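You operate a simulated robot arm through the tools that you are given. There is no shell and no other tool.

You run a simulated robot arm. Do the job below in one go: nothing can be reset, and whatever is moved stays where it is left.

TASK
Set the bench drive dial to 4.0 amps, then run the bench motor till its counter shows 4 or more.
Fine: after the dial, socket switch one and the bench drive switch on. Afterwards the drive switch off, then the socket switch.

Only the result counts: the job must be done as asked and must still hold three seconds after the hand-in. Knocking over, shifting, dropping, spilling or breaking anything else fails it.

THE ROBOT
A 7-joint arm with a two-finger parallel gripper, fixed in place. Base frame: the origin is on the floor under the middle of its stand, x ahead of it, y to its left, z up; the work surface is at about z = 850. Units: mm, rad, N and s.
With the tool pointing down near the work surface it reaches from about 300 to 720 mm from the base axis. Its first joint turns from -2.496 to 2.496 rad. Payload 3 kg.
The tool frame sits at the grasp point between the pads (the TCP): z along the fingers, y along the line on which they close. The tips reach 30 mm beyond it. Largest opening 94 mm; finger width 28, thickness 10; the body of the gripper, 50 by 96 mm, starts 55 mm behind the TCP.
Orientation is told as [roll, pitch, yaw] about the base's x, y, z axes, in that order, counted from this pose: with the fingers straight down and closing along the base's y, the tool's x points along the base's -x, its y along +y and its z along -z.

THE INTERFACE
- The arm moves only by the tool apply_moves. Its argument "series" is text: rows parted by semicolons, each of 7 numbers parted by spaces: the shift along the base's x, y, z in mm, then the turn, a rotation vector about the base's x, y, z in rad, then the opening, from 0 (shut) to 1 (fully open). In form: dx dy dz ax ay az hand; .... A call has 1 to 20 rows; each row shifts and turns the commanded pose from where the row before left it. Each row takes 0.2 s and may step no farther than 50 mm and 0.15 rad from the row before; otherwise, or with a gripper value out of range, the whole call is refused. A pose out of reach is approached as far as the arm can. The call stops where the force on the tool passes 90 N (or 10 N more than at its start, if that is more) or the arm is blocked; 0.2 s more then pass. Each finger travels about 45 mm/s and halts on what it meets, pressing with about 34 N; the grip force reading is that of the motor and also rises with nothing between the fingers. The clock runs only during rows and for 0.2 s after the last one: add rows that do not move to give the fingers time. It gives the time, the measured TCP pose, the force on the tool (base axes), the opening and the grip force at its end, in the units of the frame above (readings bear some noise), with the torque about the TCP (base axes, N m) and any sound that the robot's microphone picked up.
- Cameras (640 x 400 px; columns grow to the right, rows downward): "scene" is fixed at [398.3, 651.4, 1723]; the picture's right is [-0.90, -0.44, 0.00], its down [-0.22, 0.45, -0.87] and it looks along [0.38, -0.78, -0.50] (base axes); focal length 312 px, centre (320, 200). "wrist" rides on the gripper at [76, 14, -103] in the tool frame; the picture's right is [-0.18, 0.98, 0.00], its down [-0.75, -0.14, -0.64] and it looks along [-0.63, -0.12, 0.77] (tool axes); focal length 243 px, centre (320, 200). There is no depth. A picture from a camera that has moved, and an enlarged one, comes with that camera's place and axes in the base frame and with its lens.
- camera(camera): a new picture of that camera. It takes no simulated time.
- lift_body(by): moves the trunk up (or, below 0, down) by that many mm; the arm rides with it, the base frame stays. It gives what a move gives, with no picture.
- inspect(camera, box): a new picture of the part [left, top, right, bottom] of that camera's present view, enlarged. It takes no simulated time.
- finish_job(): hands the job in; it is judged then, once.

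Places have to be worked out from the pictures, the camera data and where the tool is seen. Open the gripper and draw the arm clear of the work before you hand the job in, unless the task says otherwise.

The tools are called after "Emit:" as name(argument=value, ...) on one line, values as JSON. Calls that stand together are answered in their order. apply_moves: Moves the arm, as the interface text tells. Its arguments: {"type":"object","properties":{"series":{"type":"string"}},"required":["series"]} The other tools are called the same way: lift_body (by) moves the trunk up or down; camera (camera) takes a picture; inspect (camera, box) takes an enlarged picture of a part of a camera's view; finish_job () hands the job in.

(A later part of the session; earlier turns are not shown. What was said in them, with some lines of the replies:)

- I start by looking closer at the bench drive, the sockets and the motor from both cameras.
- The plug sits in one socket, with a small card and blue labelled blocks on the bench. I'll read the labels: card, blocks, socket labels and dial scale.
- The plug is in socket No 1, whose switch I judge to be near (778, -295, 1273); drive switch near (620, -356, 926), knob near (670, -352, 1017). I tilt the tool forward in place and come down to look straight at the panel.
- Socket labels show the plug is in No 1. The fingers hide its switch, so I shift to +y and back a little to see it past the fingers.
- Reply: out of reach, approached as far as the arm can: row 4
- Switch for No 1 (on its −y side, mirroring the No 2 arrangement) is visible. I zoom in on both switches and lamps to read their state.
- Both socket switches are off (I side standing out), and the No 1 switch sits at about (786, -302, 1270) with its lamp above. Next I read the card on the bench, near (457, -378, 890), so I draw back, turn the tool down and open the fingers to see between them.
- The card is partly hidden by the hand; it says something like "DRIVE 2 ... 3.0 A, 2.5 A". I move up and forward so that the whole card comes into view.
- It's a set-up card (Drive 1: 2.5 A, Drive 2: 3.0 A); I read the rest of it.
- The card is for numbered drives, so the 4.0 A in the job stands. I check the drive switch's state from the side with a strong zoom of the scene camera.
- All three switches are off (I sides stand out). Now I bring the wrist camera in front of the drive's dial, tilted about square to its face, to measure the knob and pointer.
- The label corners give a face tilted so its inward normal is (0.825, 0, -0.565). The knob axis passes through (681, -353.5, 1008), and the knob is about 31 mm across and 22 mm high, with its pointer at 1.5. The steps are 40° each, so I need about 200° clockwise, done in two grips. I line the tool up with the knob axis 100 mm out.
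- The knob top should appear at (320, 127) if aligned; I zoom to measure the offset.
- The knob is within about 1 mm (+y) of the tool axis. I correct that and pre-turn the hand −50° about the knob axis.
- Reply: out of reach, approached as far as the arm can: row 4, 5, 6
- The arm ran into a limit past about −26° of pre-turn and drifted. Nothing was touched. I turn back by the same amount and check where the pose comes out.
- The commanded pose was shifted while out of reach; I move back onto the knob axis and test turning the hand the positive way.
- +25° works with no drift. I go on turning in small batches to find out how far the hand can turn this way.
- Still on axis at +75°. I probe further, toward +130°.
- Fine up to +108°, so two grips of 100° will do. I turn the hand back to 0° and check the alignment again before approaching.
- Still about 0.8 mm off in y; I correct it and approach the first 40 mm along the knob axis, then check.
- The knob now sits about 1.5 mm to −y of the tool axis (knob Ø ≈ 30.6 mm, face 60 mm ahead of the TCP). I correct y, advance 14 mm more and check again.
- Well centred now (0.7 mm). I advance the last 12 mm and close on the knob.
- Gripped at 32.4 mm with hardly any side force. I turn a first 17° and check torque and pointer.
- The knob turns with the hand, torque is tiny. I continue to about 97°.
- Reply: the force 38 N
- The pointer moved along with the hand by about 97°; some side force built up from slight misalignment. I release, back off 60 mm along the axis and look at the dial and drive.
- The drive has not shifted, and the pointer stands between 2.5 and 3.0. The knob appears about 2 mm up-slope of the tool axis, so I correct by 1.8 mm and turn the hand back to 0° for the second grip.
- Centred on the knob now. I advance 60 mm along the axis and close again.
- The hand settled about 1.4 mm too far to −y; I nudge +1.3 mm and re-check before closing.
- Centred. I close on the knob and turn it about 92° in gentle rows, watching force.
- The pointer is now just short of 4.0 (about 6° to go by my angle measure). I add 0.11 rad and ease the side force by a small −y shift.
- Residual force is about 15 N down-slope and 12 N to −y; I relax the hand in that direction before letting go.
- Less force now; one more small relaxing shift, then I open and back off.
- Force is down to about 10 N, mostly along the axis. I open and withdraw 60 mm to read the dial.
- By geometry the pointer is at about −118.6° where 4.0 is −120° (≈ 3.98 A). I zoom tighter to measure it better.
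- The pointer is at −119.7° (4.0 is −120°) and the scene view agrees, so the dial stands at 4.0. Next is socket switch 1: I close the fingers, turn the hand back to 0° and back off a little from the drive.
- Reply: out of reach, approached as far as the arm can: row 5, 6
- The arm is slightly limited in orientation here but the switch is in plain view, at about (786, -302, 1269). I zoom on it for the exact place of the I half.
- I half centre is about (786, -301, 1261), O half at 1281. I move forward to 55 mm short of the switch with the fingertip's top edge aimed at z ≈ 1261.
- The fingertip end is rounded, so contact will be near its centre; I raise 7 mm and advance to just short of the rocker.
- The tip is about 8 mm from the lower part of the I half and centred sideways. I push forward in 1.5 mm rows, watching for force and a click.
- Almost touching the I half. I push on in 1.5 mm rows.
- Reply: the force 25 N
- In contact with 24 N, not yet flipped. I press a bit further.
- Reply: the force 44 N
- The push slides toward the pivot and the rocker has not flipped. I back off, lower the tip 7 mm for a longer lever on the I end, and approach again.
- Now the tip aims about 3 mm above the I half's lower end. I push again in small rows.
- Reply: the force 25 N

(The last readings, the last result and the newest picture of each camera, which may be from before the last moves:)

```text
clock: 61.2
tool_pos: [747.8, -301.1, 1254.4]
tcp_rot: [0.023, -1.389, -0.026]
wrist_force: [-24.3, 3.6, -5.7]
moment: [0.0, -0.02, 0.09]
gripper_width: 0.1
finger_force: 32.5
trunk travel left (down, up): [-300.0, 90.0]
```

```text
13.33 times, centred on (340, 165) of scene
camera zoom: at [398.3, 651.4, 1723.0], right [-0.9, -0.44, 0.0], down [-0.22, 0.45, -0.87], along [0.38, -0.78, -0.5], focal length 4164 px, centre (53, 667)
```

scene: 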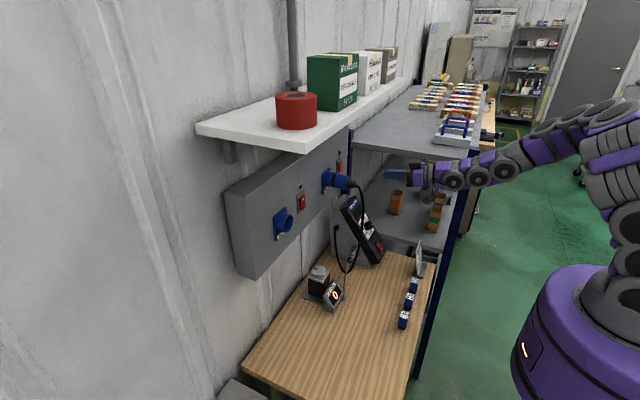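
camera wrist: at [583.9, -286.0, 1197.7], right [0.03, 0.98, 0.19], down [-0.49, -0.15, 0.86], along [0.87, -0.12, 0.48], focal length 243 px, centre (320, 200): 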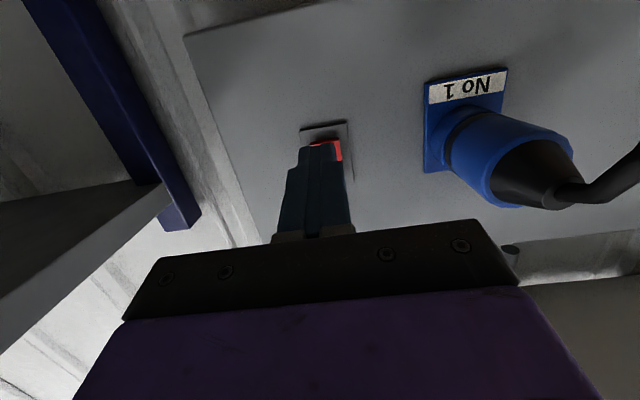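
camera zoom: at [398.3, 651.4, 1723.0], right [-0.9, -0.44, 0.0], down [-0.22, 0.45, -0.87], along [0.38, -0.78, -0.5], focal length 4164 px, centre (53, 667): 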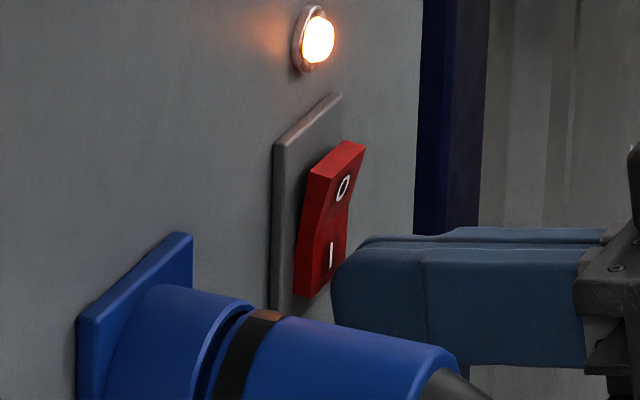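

The switch flipped to I and the socket 1 lamp is lit. I back straight off from the panel.

Emit:
apply_moves(series="-10 0 0 0 0 0 0; -20 0 0 0 0 0 0; -25 -2 0 0 0 0 0; -20 -4 -5 0 0.136 0 0; -20 -5 -10 0 0.136 0 0; -15 -8 -20 0 0.136 0 0; -15 -8 -30 0 0.136 0 0; -10 -8 -35 0 0.136 0 0; -10 -8 -35 0 0.136 0 0; -5 -8 -35 0 0.136 0 0; -5 -2 -30 0 0.136 0 0; 0 0 0 0 0 0 0")

Emit:
camera(camera="wrist")

Emit:
camera(camera="scene")

```text
clock: 63.8
tool_pos: [596.9, -353.8, 1053.4]
tcp_rot: [0.001, -0.3, -0.006]
wrist_force: [0.3, -0.6, 0.6]
moment: [-0.01, 0.05, -0.01]
gripper_width: 0.0
finger_force: 32.9
trunk travel left (down, up): [-300.0, 90.0]
```

```text
taken
camera wrist: at [494.0, -339.3, 1129.8], right [0.18, 0.98, 0.06], down [0.53, -0.15, 0.84], along [0.83, -0.12, -0.55], focal length 243 px, centre (320, 200)
```

wrist: 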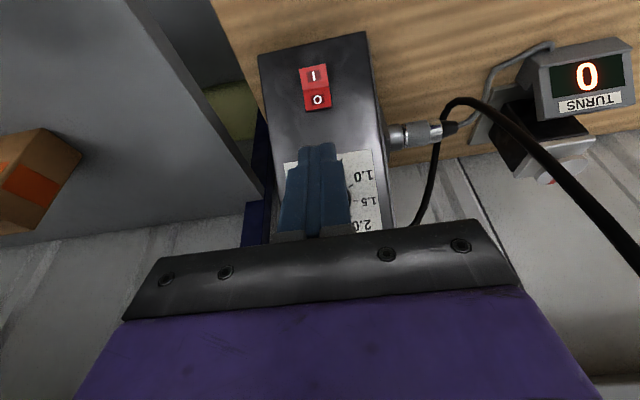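

```text
taken
```

scene: 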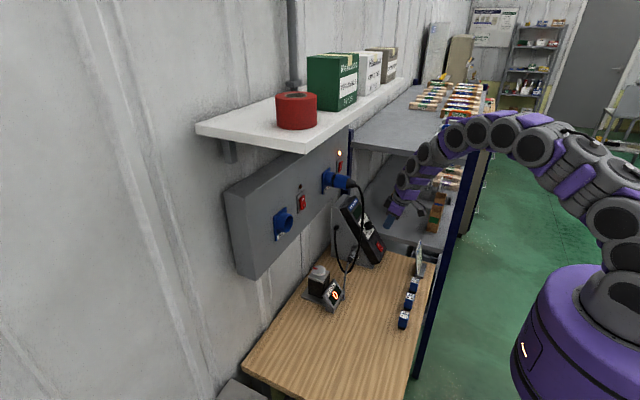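

I check the drive switch and the display from here.

Emit:
inspect(camera="wrist", box=[280, 50, 360, 120])

Emit:
inspect(camera="scene", box=[335, 190, 425, 270])

```text
5.71 times, centred on (320, 85) of wrist
camera zoom: at [494.0, -339.3, 1129.8], right [0.18, 0.98, 0.06], down [0.53, -0.15, 0.84], along [0.83, -0.12, -0.55], focal length 1386 px, centre (320, 857)
```

zoom: 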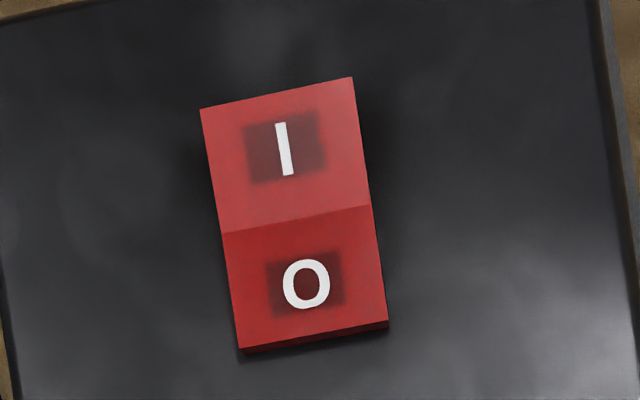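

```text
5.00 times, centred on (380, 230) of scene
camera zoom: at [398.3, 651.4, 1723.0], right [-0.9, -0.44, 0.0], down [-0.22, 0.45, -0.87], along [0.38, -0.78, -0.5], focal length 1562 px, centre (20, 50)
```

zoom: 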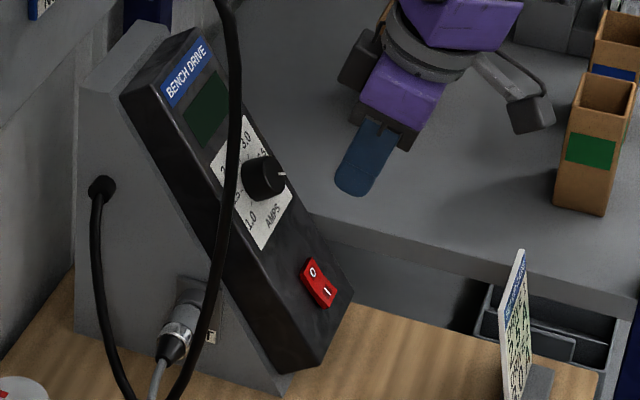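

Socket power is on and the drive switch geometry checks out (pivot near (620.5, -354, 926.5), I end near (606, -354, 916)). I descend to 20 mm before the I half, staying clear of the card.

Emit:
apply_moves(series="-8 0 -30 0 0 0 0; -7 0 -30 0 0 0 0; -6 -0.3 -24 0 0 0 0; 0 0 -15 0 0 0 0; 0 0 0 0 0 0 0; 0 0 0 0 0 0 0")

Emit:
inspect(camera="scene", box=[335, 190, 425, 270])

Emit:
camera(camera="wrist")

```text
clock: 65.2
tool_pos: [574.6, -353.6, 955.3]
tcp_rot: [0.004, -0.3, -0.004]
wrist_force: [-0.6, -0.5, 0.0]
moment: [0.01, -0.03, 0.01]
gripper_width: 0.2
finger_force: 32.6
trunk travel left (down, up): [-300.0, 90.0]
```

```text
5.00 times, centred on (380, 230) of scene
camera zoom: at [398.3, 651.4, 1723.0], right [-0.9, -0.44, 0.0], down [-0.22, 0.45, -0.87], along [0.38, -0.78, -0.5], focal length 1562 px, centre (20, 50)
```

zoom: 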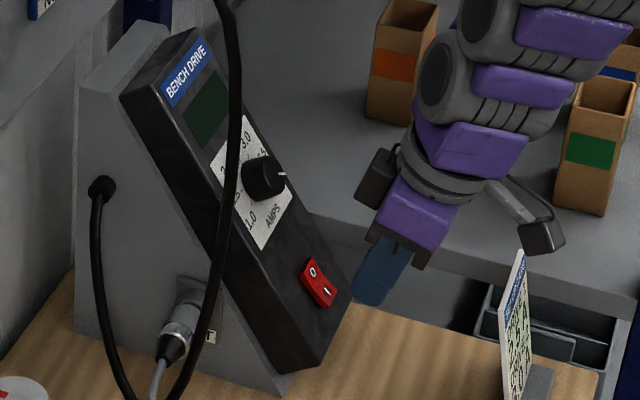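

```text
taken
camera wrist: at [470.9, -339.1, 1031.0], right [0.18, 0.98, 0.06], down [0.53, -0.15, 0.84], along [0.83, -0.12, -0.55], focal length 243 px, centre (320, 200)
```

wrist: 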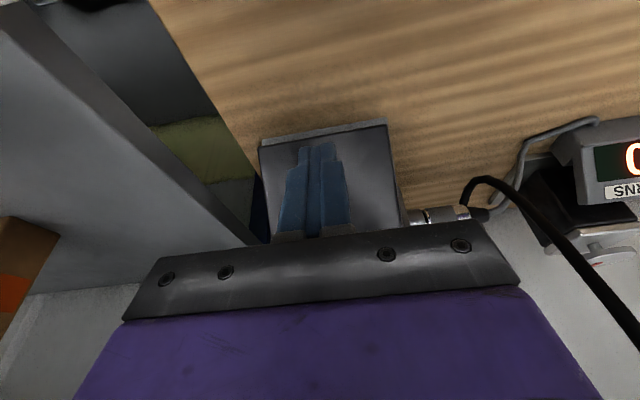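

In position. I approach along the face normal by 14 mm and look before pressing.

Emit:
apply_moves(series="4 0 -2.7 0 0 0 0; 4 0 -2.7 0 0 0 0; 3.6 -0.5 -2.5 0 0 0 0; 0 0 0 0 0 0 0; 0 0 0 0 0 0 0")

Emit:
inspect(camera="scene", box=[365, 225, 405, 260])

Emit:
inspect(camera="wrist", box=[260, 120, 400, 240])

```text
clock: 66.4
tool_pos: [587.0, -355.0, 946.0]
tcp_rot: [0.002, -0.3, -0.005]
wrist_force: [-0.1, 0.6, 0.1]
moment: [-0.01, -0.02, 0.0]
gripper_width: 0.2
finger_force: 32.5
trunk travel left (down, up): [-300.0, 90.0]
```

```text
11.43 times, centred on (385, 242) of scene
camera zoom: at [398.3, 651.4, 1723.0], right [-0.9, -0.44, 0.0], down [-0.22, 0.45, -0.87], along [0.38, -0.78, -0.5], focal length 3569 px, centre (-423, -286)
```

zoom: 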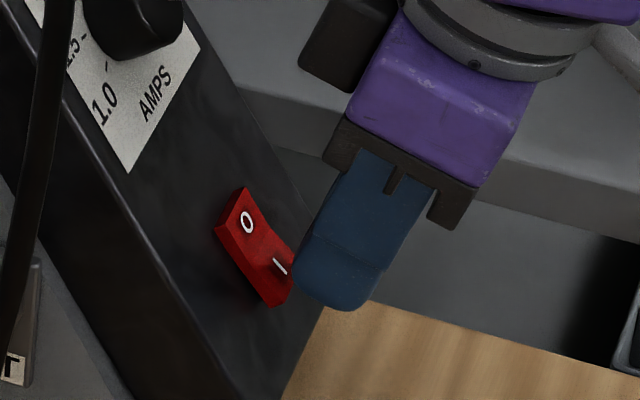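

```text
3.33 times, centred on (330, 180) of wrist
camera zoom: at [484.2, -339.1, 1021.7], right [0.18, 0.98, 0.06], down [0.53, -0.15, 0.84], along [0.83, -0.12, -0.55], focal length 809 px, centre (287, 267)
```

zoom: 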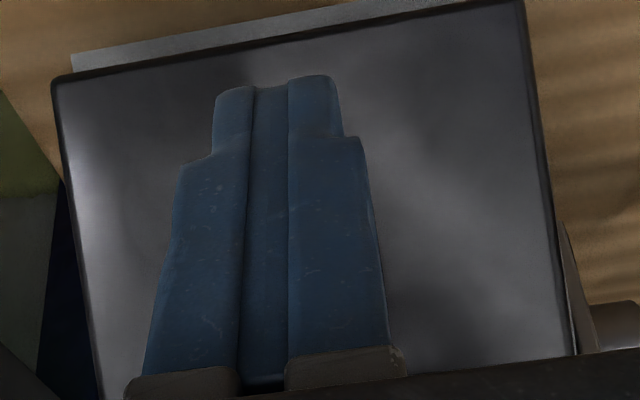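

The tip is a few millimetres from the I half. I press in along the normal in small rows.

Emit:
apply_moves(series="1.65 0 -1.13 0 0 0 0; 1.65 0 -1.13 0 0 0 0; 1.65 0 -1.13 0 0 0 0; 0 0 0 0 0 0 0")

Emit:
inspect(camera="scene", box=[365, 225, 405, 260])

```text
clock: 67.4
tool_pos: [589.1, -353.6, 943.1]
tcp_rot: [0.004, -0.3, -0.005]
wrist_force: [0.3, -0.2, -0.4]
moment: [0.01, 0.0, 0.0]
gripper_width: 0.0
finger_force: 33.3
trunk travel left (down, up): [-300.0, 90.0]
```

```text
11.43 times, centred on (385, 242) of scene
camera zoom: at [398.3, 651.4, 1723.0], right [-0.9, -0.44, 0.0], down [-0.22, 0.45, -0.87], along [0.38, -0.78, -0.5], focal length 3569 px, centre (-423, -286)
```

zoom: 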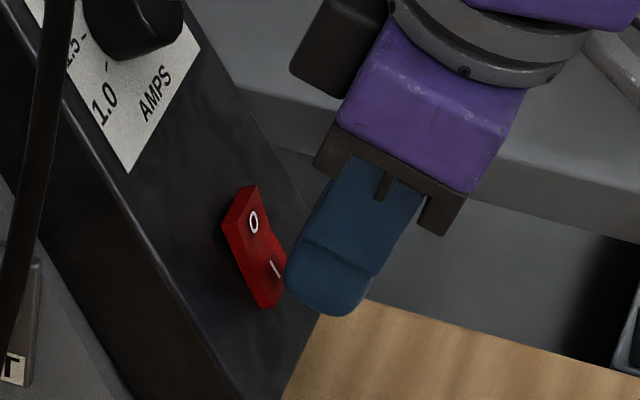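

The rocker looks flipped (O side now stands out). I check the display and the counter.

Emit:
inspect(camera="scene", box=[335, 190, 395, 260])

Emit:
inspect(camera="scene", box=[295, 250, 355, 320])

```text
5.71 times, centred on (365, 225) of scene
camera zoom: at [398.3, 651.4, 1723.0], right [-0.9, -0.44, 0.0], down [-0.22, 0.45, -0.87], along [0.38, -0.78, -0.5], focal length 1785 px, centre (63, 57)
```

zoom: 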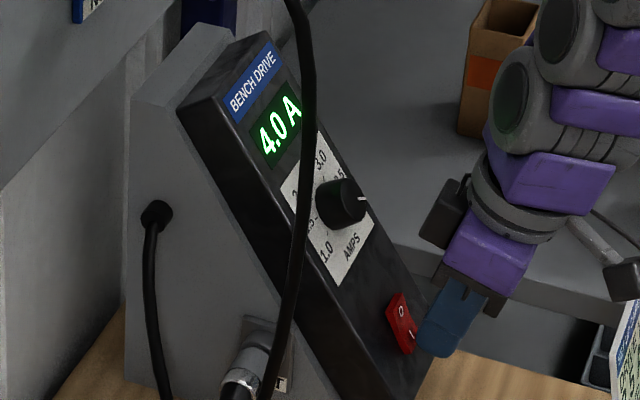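

```text
5.71 times, centred on (325, 285) of scene
camera zoom: at [398.3, 651.4, 1723.0], right [-0.9, -0.44, 0.0], down [-0.22, 0.45, -0.87], along [0.38, -0.78, -0.5], focal length 1785 px, centre (291, -286)
```

zoom: 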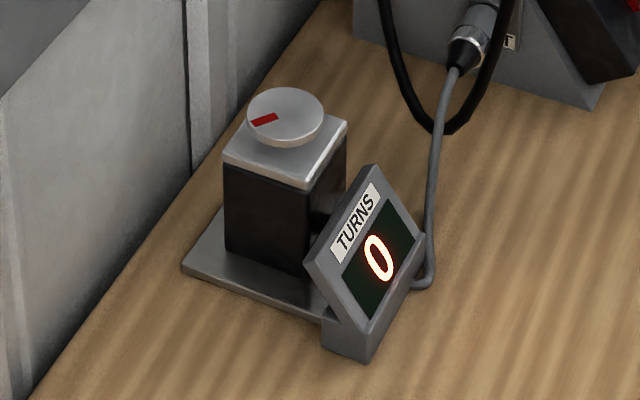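

The display reads 4.0 A and the rotor is turning. I back off from the switch and shift up-slope to stand in front of the O half while the motor runs.

Emit:
apply_moves(series="-5.5 0 3.8 0 0 0 0; -5.5 0 3.8 0 0 0 0; -5.5 0 3.8 0 0 0 0; 7.3 0 10.7 0 0 0 0; 7.3 0 10.7 0 0 0 0; 0 0 0 0 0 0 0")

Emit:
inspect(camera="scene", box=[295, 250, 355, 320])

Emit:
inspect(camera="scene", box=[335, 190, 425, 270])

```text
clock: 68.8
tool_pos: [588.4, -352.5, 975.6]
tcp_rot: [0.003, -0.299, -0.004]
wrist_force: [-0.4, 0.2, -0.4]
moment: [0.01, -0.03, 0.0]
gripper_width: 0.0
finger_force: 33.0
trunk travel left (down, up): [-300.0, 90.0]
```

```text
5.71 times, centred on (325, 285) of scene
camera zoom: at [398.3, 651.4, 1723.0], right [-0.9, -0.44, 0.0], down [-0.22, 0.45, -0.87], along [0.38, -0.78, -0.5], focal length 1785 px, centre (291, -286)
```

zoom: 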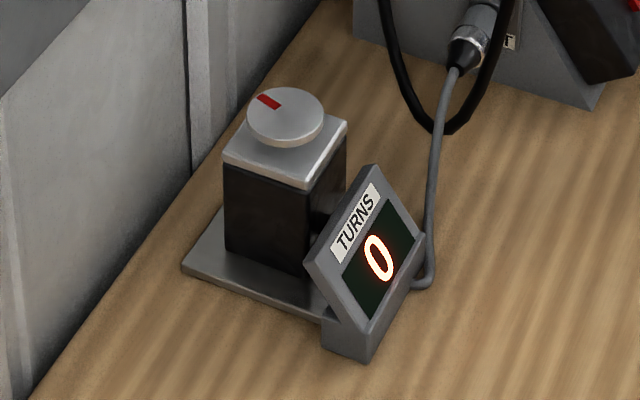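

```text
5.00 times, centred on (380, 230) of scene
camera zoom: at [398.3, 651.4, 1723.0], right [-0.9, -0.44, 0.0], down [-0.22, 0.45, -0.87], along [0.38, -0.78, -0.5], focal length 1562 px, centre (20, 50)
```

zoom: 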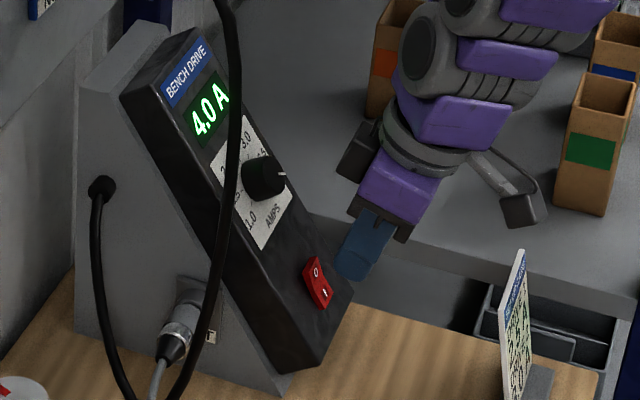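

The motor is turning but the counter is still 0; I wait 3 s and look again.

Emit:
apply_moves(series="0 0 0 0 0 0 0; 0 0 0 0 0 0 0; 0 0 0 0 0 0 0; 0 0 0 0 0 0 0; 0 0 0 0 0 0 0; 0 0 0 0 0 0 0; 0 0 0 0 0 0 0; 0 0 0 0 0 0 0; 0 0 0 0 0 0 0; 0 0 0 0 0 0 0; 0 0 0 0 0 0 0; 0 0 0 0 0 0 0; 0 0 0 0 0 0 0; 0 0 0 0 0 0 0; 0 0 0 0 0 0 0")

Emit:
inspect(camera="scene", box=[295, 250, 355, 320])

Emit:
inspect(camera="scene", box=[365, 225, 405, 260])

```text
clock: 72.0
tool_pos: [590.1, -353.3, 974.6]
tcp_rot: [0.004, -0.301, -0.005]
wrist_force: [0.0, 0.8, 0.3]
moment: [0.02, 0.01, -0.01]
gripper_width: 0.1
finger_force: 33.2
trunk travel left (down, up): [-300.0, 90.0]
```

```text
5.71 times, centred on (325, 285) of scene
camera zoom: at [398.3, 651.4, 1723.0], right [-0.9, -0.44, 0.0], down [-0.22, 0.45, -0.87], along [0.38, -0.78, -0.5], focal length 1785 px, centre (291, -286)
```

zoom: 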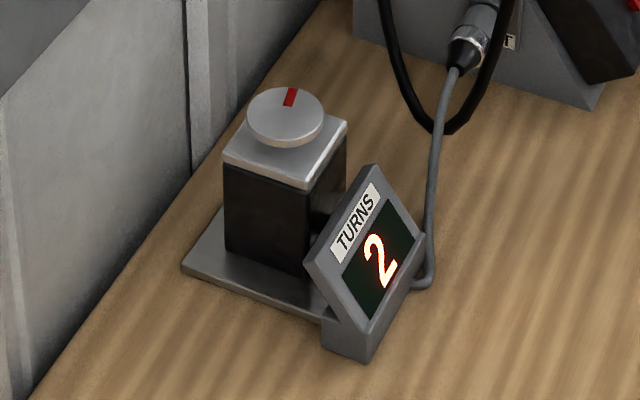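

```text
11.43 times, centred on (385, 242) of scene
camera zoom: at [398.3, 651.4, 1723.0], right [-0.9, -0.44, 0.0], down [-0.22, 0.45, -0.87], along [0.38, -0.78, -0.5], focal length 3569 px, centre (-423, -286)
```

zoom: 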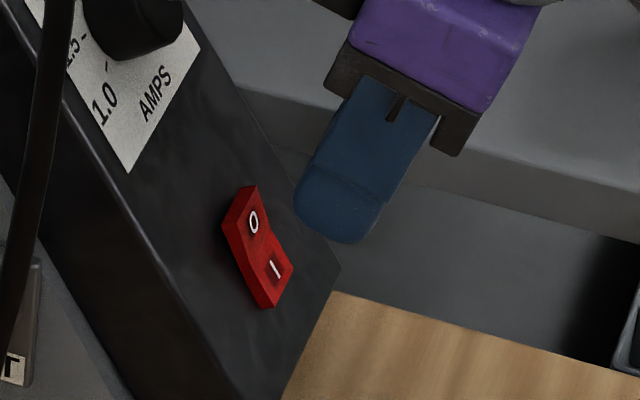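

Counter at 2, about 0.6 turns per second. I wait about 4 s more.

Emit:
apply_moves(series="0 0 0 0 0 0 0; 0 0 0 0 0 0 0; 0 0 0 0 0 0 0; 0 0 0 0 0 0 0; 0 0 0 0 0 0 0; 0 0 0 0 0 0 0; 0 0 0 0 0 0 0; 0 0 0 0 0 0 0; 0 0 0 0 0 0 0; 0 0 0 0 0 0 0; 0 0 0 0 0 0 0; 0 0 0 0 0 0 0; 0 0 0 0 0 0 0; 0 0 0 0 0 0 0; 0 0 0 0 0 0 0; 0 0 0 0 0 0 0; 0 0 0 0 0 0 0; 0 0 0 0 0 0 0")

Emit:
inspect(camera="scene", box=[295, 250, 355, 320])

```text
clock: 75.8
tool_pos: [589.5, -352.9, 975.6]
tcp_rot: [0.004, -0.299, -0.006]
wrist_force: [0.4, 0.1, -0.2]
moment: [0.01, 0.01, -0.02]
gripper_width: 0.2
finger_force: 33.2
trunk travel left (down, up): [-300.0, 90.0]
```

```text
5.71 times, centred on (325, 285) of scene
camera zoom: at [398.3, 651.4, 1723.0], right [-0.9, -0.44, 0.0], down [-0.22, 0.45, -0.87], along [0.38, -0.78, -0.5], focal length 1785 px, centre (291, -286)
```

zoom: 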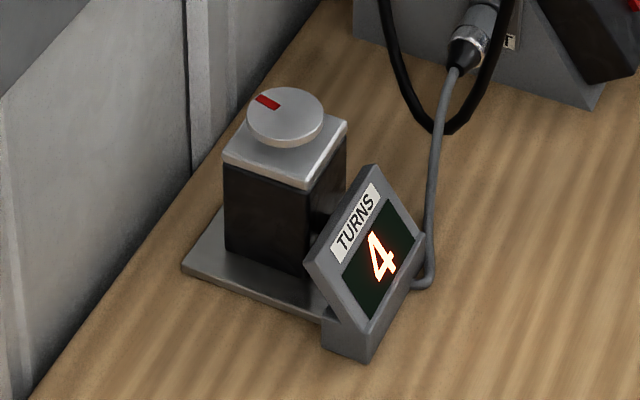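

Counter shows 4. I press the O half along the normal: 12 mm of approach, then 1.5–2 mm rows.

Emit:
apply_moves(series="3.3 -0.7 -2.26 0 0 0 0; 3.3 0 -2.26 0 0 0 0; 3.3 0 -2.26 0 0 0 0; 1.65 0 -1.13 0 0 0 0; 1.65 0 -1.13 0 0 0 0; 1.65 0 -1.13 0 0 0 0; 0 0 0 0 0 0 0")

Emit:
inspect(camera="scene", box=[340, 200, 405, 260])

```text
clock: 77.4
tool_pos: [604.3, -354.6, 965.7]
tcp_rot: [0.004, -0.299, -0.005]
wrist_force: [-1.6, -0.2, -0.2]
moment: [0.02, 0.04, 0.0]
gripper_width: 0.0
finger_force: 32.5
trunk travel left (down, up): [-300.0, 90.0]
```

```text
6.67 times, centred on (372, 230) of scene
camera zoom: at [398.3, 651.4, 1723.0], right [-0.9, -0.44, 0.0], down [-0.22, 0.45, -0.87], along [0.38, -0.78, -0.5], focal length 2082 px, centre (-30, 0)
```

zoom: 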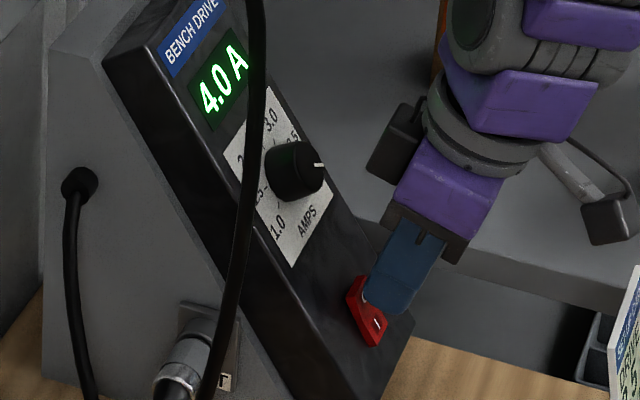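

Just touching the O end, drive still on. I press on another few millimetres.

Emit:
apply_moves(series="1.65 0 -1.13 0 0 0 0; 1.65 0 -1.13 0 0 0 0; 0 0 0 0 0 0 0")

Emit:
inspect(camera="scene", box=[340, 200, 405, 260])

```text
clock: 78.2
tool_pos: [605.9, -353.7, 963.0]
tcp_rot: [0.004, -0.3, -0.006]
wrist_force: [-7.0, -0.2, 5.3]
moment: [0.01, 0.06, -0.02]
gripper_width: 0.0
finger_force: 33.5
trunk travel left (down, up): [-300.0, 90.0]
```

```text
6.67 times, centred on (372, 230) of scene
camera zoom: at [398.3, 651.4, 1723.0], right [-0.9, -0.44, 0.0], down [-0.22, 0.45, -0.87], along [0.38, -0.78, -0.5], focal length 2082 px, centre (-30, 0)
```

zoom: 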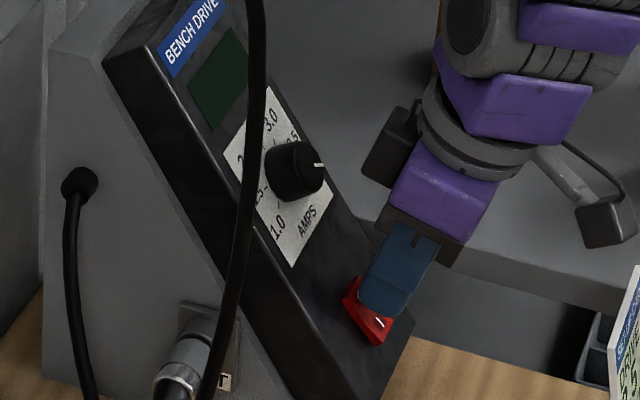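

The drive is off (display dark). I verify the counter, back off from the rocker and return upward the way I came toward the socket switch.

Emit:
inspect(camera="scene", box=[295, 250, 355, 320])

Emit:
apply_moves(series="-5.5 0 3.8 0 0 0 0; -5.5 0 3.8 0 0 0 0; -5.5 0 3.8 0 0 0 0; 0 0 40 0 0 0 0; 0 0 40 0 0 0 0; 5 2 30 0 -0.136 0 0; 5 8 35 0 -0.136 0 0; 10 8 35 0 -0.136 0 0; 10 8 35 0 -0.136 0 0; 15 8 30 0 -0.136 0 0; 15 8 25 0 -0.136 0 0; 20 5 20 0 -0.136 0 0; 20 4 20 0 -0.136 0 0; 0 0 0 0 0 0 0; 0 0 0 0 0 0 0")

Emit:
camera(camera="wrist")

Emit:
camera(camera="scene")

```text
5.71 times, centred on (325, 285) of scene
camera zoom: at [398.3, 651.4, 1723.0], right [-0.9, -0.44, 0.0], down [-0.22, 0.45, -0.87], along [0.38, -0.78, -0.5], focal length 1785 px, centre (291, -286)
```

zoom: 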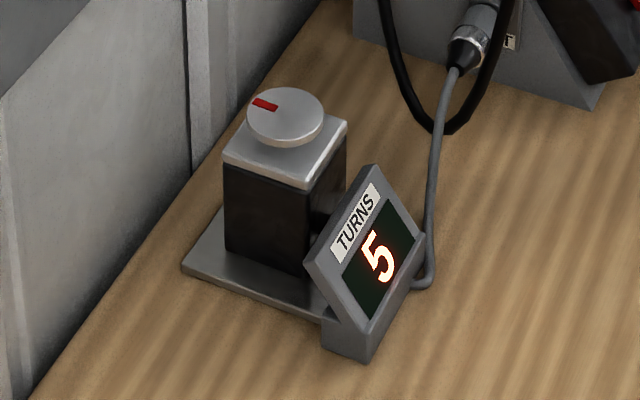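

```text
clock: 81.4
tool_pos: [692.3, -307.1, 1283.8]
tcp_rot: [0.031, -1.389, -0.031]
wrist_force: [0.2, 0.4, 0.2]
moment: [-0.01, 0.01, -0.02]
gripper_width: 0.0
finger_force: 32.8
trunk travel left (down, up): [-300.0, 90.0]
```

```text
taken
camera wrist: at [577.7, -291.9, 1228.3], right [0.03, 0.98, 0.19], down [-0.49, -0.15, 0.86], along [0.87, -0.12, 0.48], focal length 243 px, centre (320, 200)
```

wrist: 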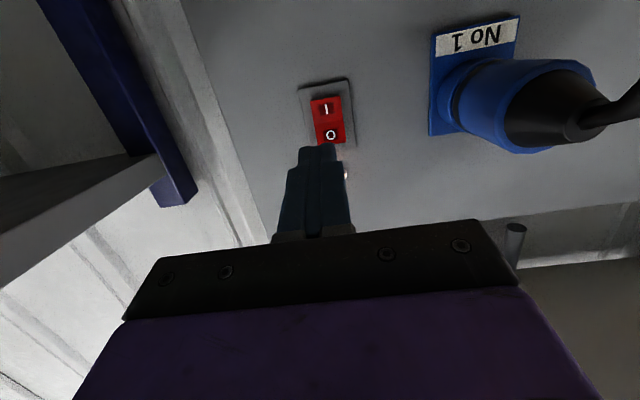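

```text
taken
```

scene: 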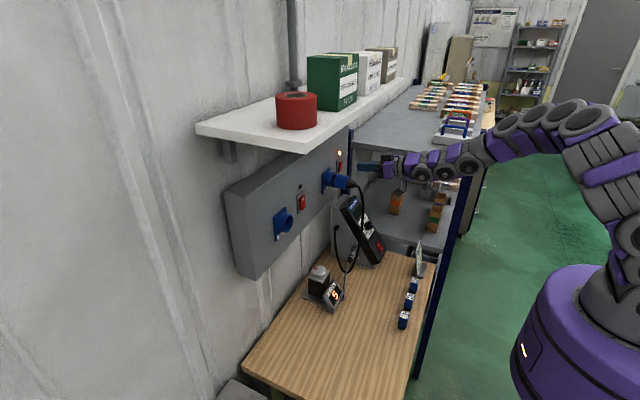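

Counter reads 5, drive off. I line up with the O half of socket switch 1 (tip at z ≈ 1285) and come close.

Emit:
apply_moves(series="15 2 1 0 0 0 0; 15 2 1 0 0 0 0; 12 1.5 0 0 0 0 0; 0 0 0 0 0 0 0; 0 0 0 0 0 0 0")

Emit:
inspect(camera="scene", box=[325, 145, 365, 180])

Emit:
inspect(camera="wrist", box=[250, 90, 390, 190])

```text
clock: 82.6
tool_pos: [733.2, -301.1, 1284.6]
tcp_rot: [0.032, -1.389, -0.032]
wrist_force: [-0.2, -0.5, -0.5]
moment: [-0.03, -0.02, 0.03]
gripper_width: 0.2
finger_force: 32.8
trunk travel left (down, up): [-300.0, 90.0]
```

```text
11.43 times, centred on (345, 162) of scene
camera zoom: at [398.3, 651.4, 1723.0], right [-0.9, -0.44, 0.0], down [-0.22, 0.45, -0.87], along [0.38, -0.78, -0.5], focal length 3569 px, centre (34, 629)
```

zoom: 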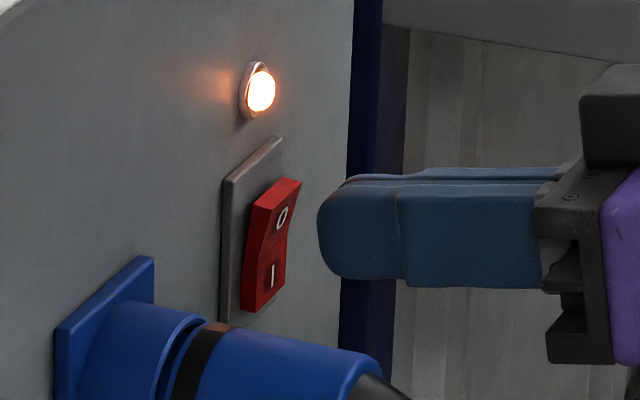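

```text
4.00 times, centred on (320, 140) of wrist
camera zoom: at [618.9, -285.7, 1229.1], right [0.03, 0.98, 0.19], down [-0.49, -0.15, 0.86], along [0.87, -0.12, 0.48], focal length 970 px, centre (320, 440)
```

zoom: 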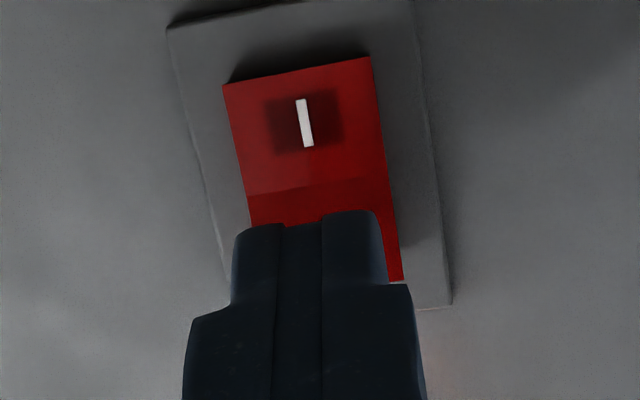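

The tip will meet the outer part of the O half. I push forward in small rows.

Emit:
apply_moves(series="3 0 0 0 0 0 0; 3 0 0 0 0 0 0; 2 0 0 0 0 0 0; 1.5 0 0 0 0 0 0; 1.5 0 0 0 0 0 0; 1.5 0 0 0 0 0 0; 0 0 0 0 0 0 0")

Emit:
inspect(camera="scene", box=[325, 145, 365, 180])

```text
clock: 84.2
tool_pos: [746.1, -297.4, 1286.2]
tcp_rot: [0.034, -1.386, -0.034]
wrist_force: [-0.5, 0.3, 0.3]
moment: [0.0, 0.0, -0.01]
gripper_width: 0.0
finger_force: 33.2
trunk travel left (down, up): [-300.0, 90.0]
```

```text
11.43 times, centred on (345, 162) of scene
camera zoom: at [398.3, 651.4, 1723.0], right [-0.9, -0.44, 0.0], down [-0.22, 0.45, -0.87], along [0.38, -0.78, -0.5], focal length 3569 px, centre (34, 629)
```

zoom: 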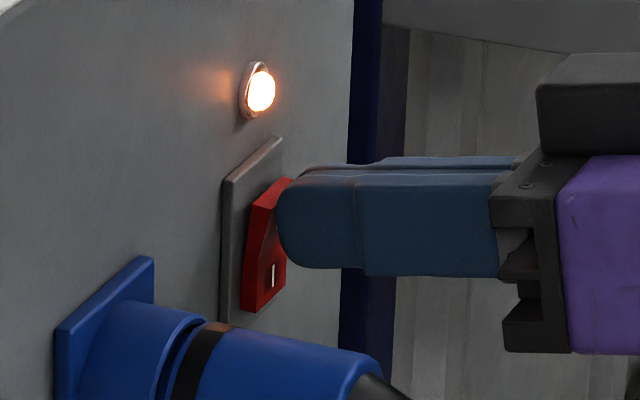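

Close to contact, no force yet and the lamp is still lit. I press further.

Emit:
apply_moves(series="1.5 -1.5 0 0 0 0 0; 1.5 0 0 0 0 0 0; 1.5 0 0 0 0 0 0; 0 0 0 0 0 0 0")

Emit:
inspect(camera="scene", box=[325, 145, 365, 180])

```text
clock: 85.2
tool_pos: [749.4, -299.4, 1285.8]
tcp_rot: [0.032, -1.386, -0.033]
wrist_force: [-0.9, 0.3, 0.3]
moment: [0.01, 0.02, 0.0]
gripper_width: 0.0
finger_force: 32.7
trunk travel left (down, up): [-300.0, 90.0]
```

```text
11.43 times, centred on (345, 162) of scene
camera zoom: at [398.3, 651.4, 1723.0], right [-0.9, -0.44, 0.0], down [-0.22, 0.45, -0.87], along [0.38, -0.78, -0.5], focal length 3569 px, centre (34, 629)
```

zoom: 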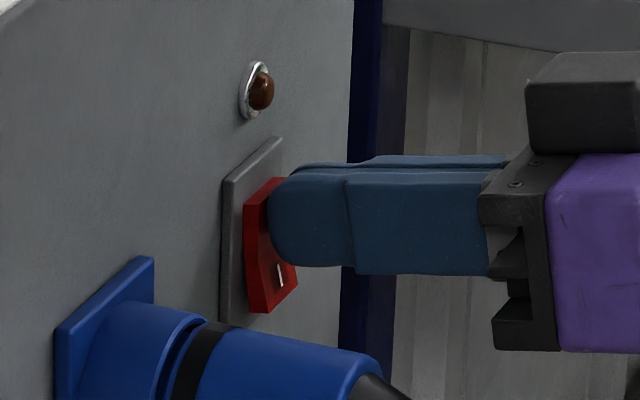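

The lamp went out: socket switch 1 is off. I back straight off, then tilt up, open the gripper and move clear.

Emit:
apply_moves(series="-10 0 0 0 0 0 0; -20 0 0 0 0 0 0; -25 0 0 0 0 0 0; -25 0 0 0 0.12 0 0; -25 2 0 0 0.12 0 0.3; -25 3 0 0 0.12 0 0.6; -20 5 5 0 0.12 0 1; -20 5 10 0 0 0 1; -20 0 0 0 0 0 1; 0 0 0 0 0 0 1; 0 0 0 0 0 0 1")

Emit:
camera(camera="scene")

Emit:
camera(camera="wrist")

Emit:
inspect(camera="scene", box=[290, 140, 430, 330])

Emit:
inspect(camera="scene", box=[345, 195, 395, 255])

```text
clock: 87.6
tool_pos: [561.2, -284.5, 1299.9]
tcp_rot: [0.007, -0.908, -0.01]
wrist_force: [0.3, -0.2, -0.3]
moment: [0.03, 0.0, 0.01]
gripper_width: 93.9
finger_force: 0.0
trunk travel left (down, up): [-300.0, 90.0]
```

```text
taken
```

scene: 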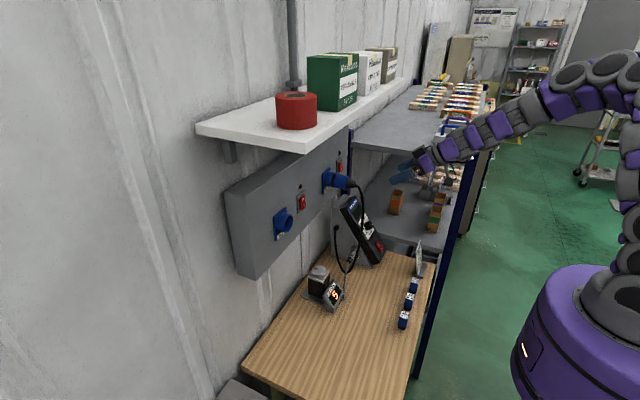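

```text
taken
camera wrist: at [432.1, -269.4, 1304.1], right [0.12, 0.98, 0.15], down [-0.04, -0.15, 0.99], along [0.99, -0.12, 0.02], focal length 243 px, centre (320, 200)
```

wrist: 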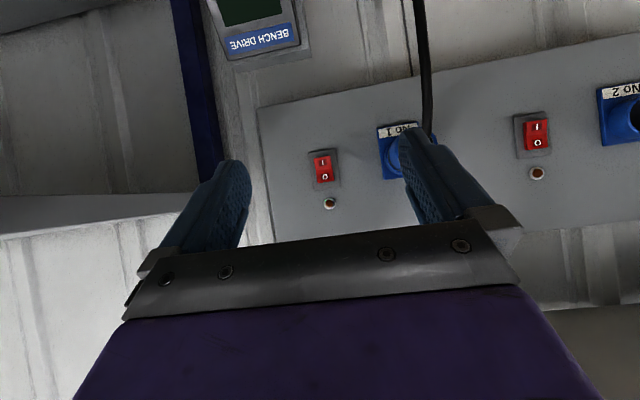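

```text
2.11 times, centred on (360, 235) of scene
camera zoom: at [398.3, 651.4, 1723.0], right [-0.9, -0.44, 0.0], down [-0.22, 0.45, -0.87], along [0.38, -0.78, -0.5], focal length 658 px, centre (236, 126)
```

zoom: 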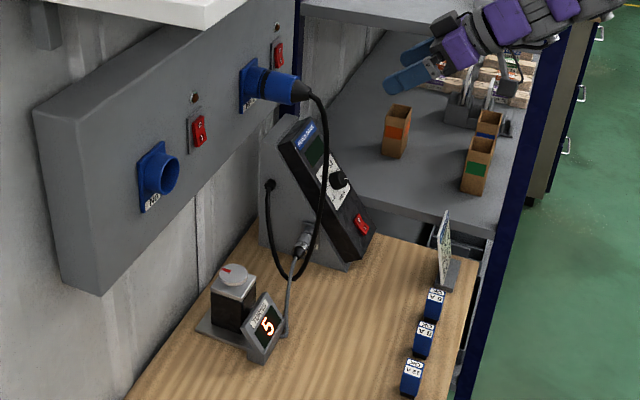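

```text
6.67 times, centred on (370, 225) of scene
camera zoom: at [398.3, 651.4, 1723.0], right [-0.9, -0.44, 0.0], down [-0.22, 0.45, -0.87], along [0.38, -0.78, -0.5], focal length 2082 px, centre (-13, 33)
```

zoom: 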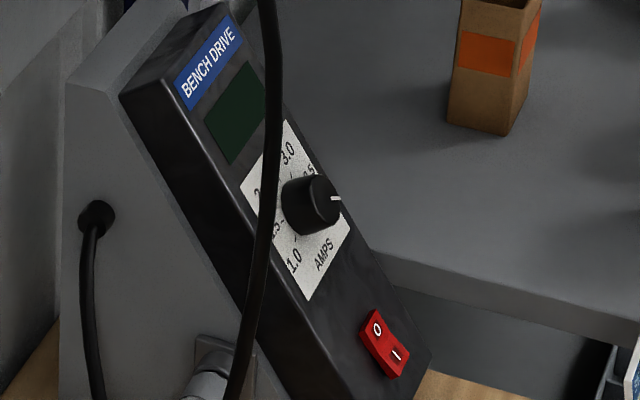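

The dial is at 4.0 and the display read 4.0 A while it ran. The counter shows 5, the drive switch and socket switch 1 are both off, and nothing else has shifted. The gripper is open and the arm is clear, so I hand in the job.

Emit:
finish_job()

```text
The job is handed in.
```

The job is done and handed in. The bench drive dial is set to 4.0 amps, and the drive's display read 4.0 A while the motor ran.

- **Motor:** I ran it until the counter showed 4. It reads 5 now, because it kept turning while I reached for the drive switch.
- **Switches:** On went socket switch one, then the drive switch; off went the drive switch, then the socket switch. The socket lamp and the drive display are both dark.
- **Everything else:** The before and after pictures show nothing else moved. The gripper is open and the arm is clear of the work.

The set-up card on the bench lists 2.5 A for Drive 1 and 3.0 A for Drive 2. I kept to the 4.0 A you asked for.
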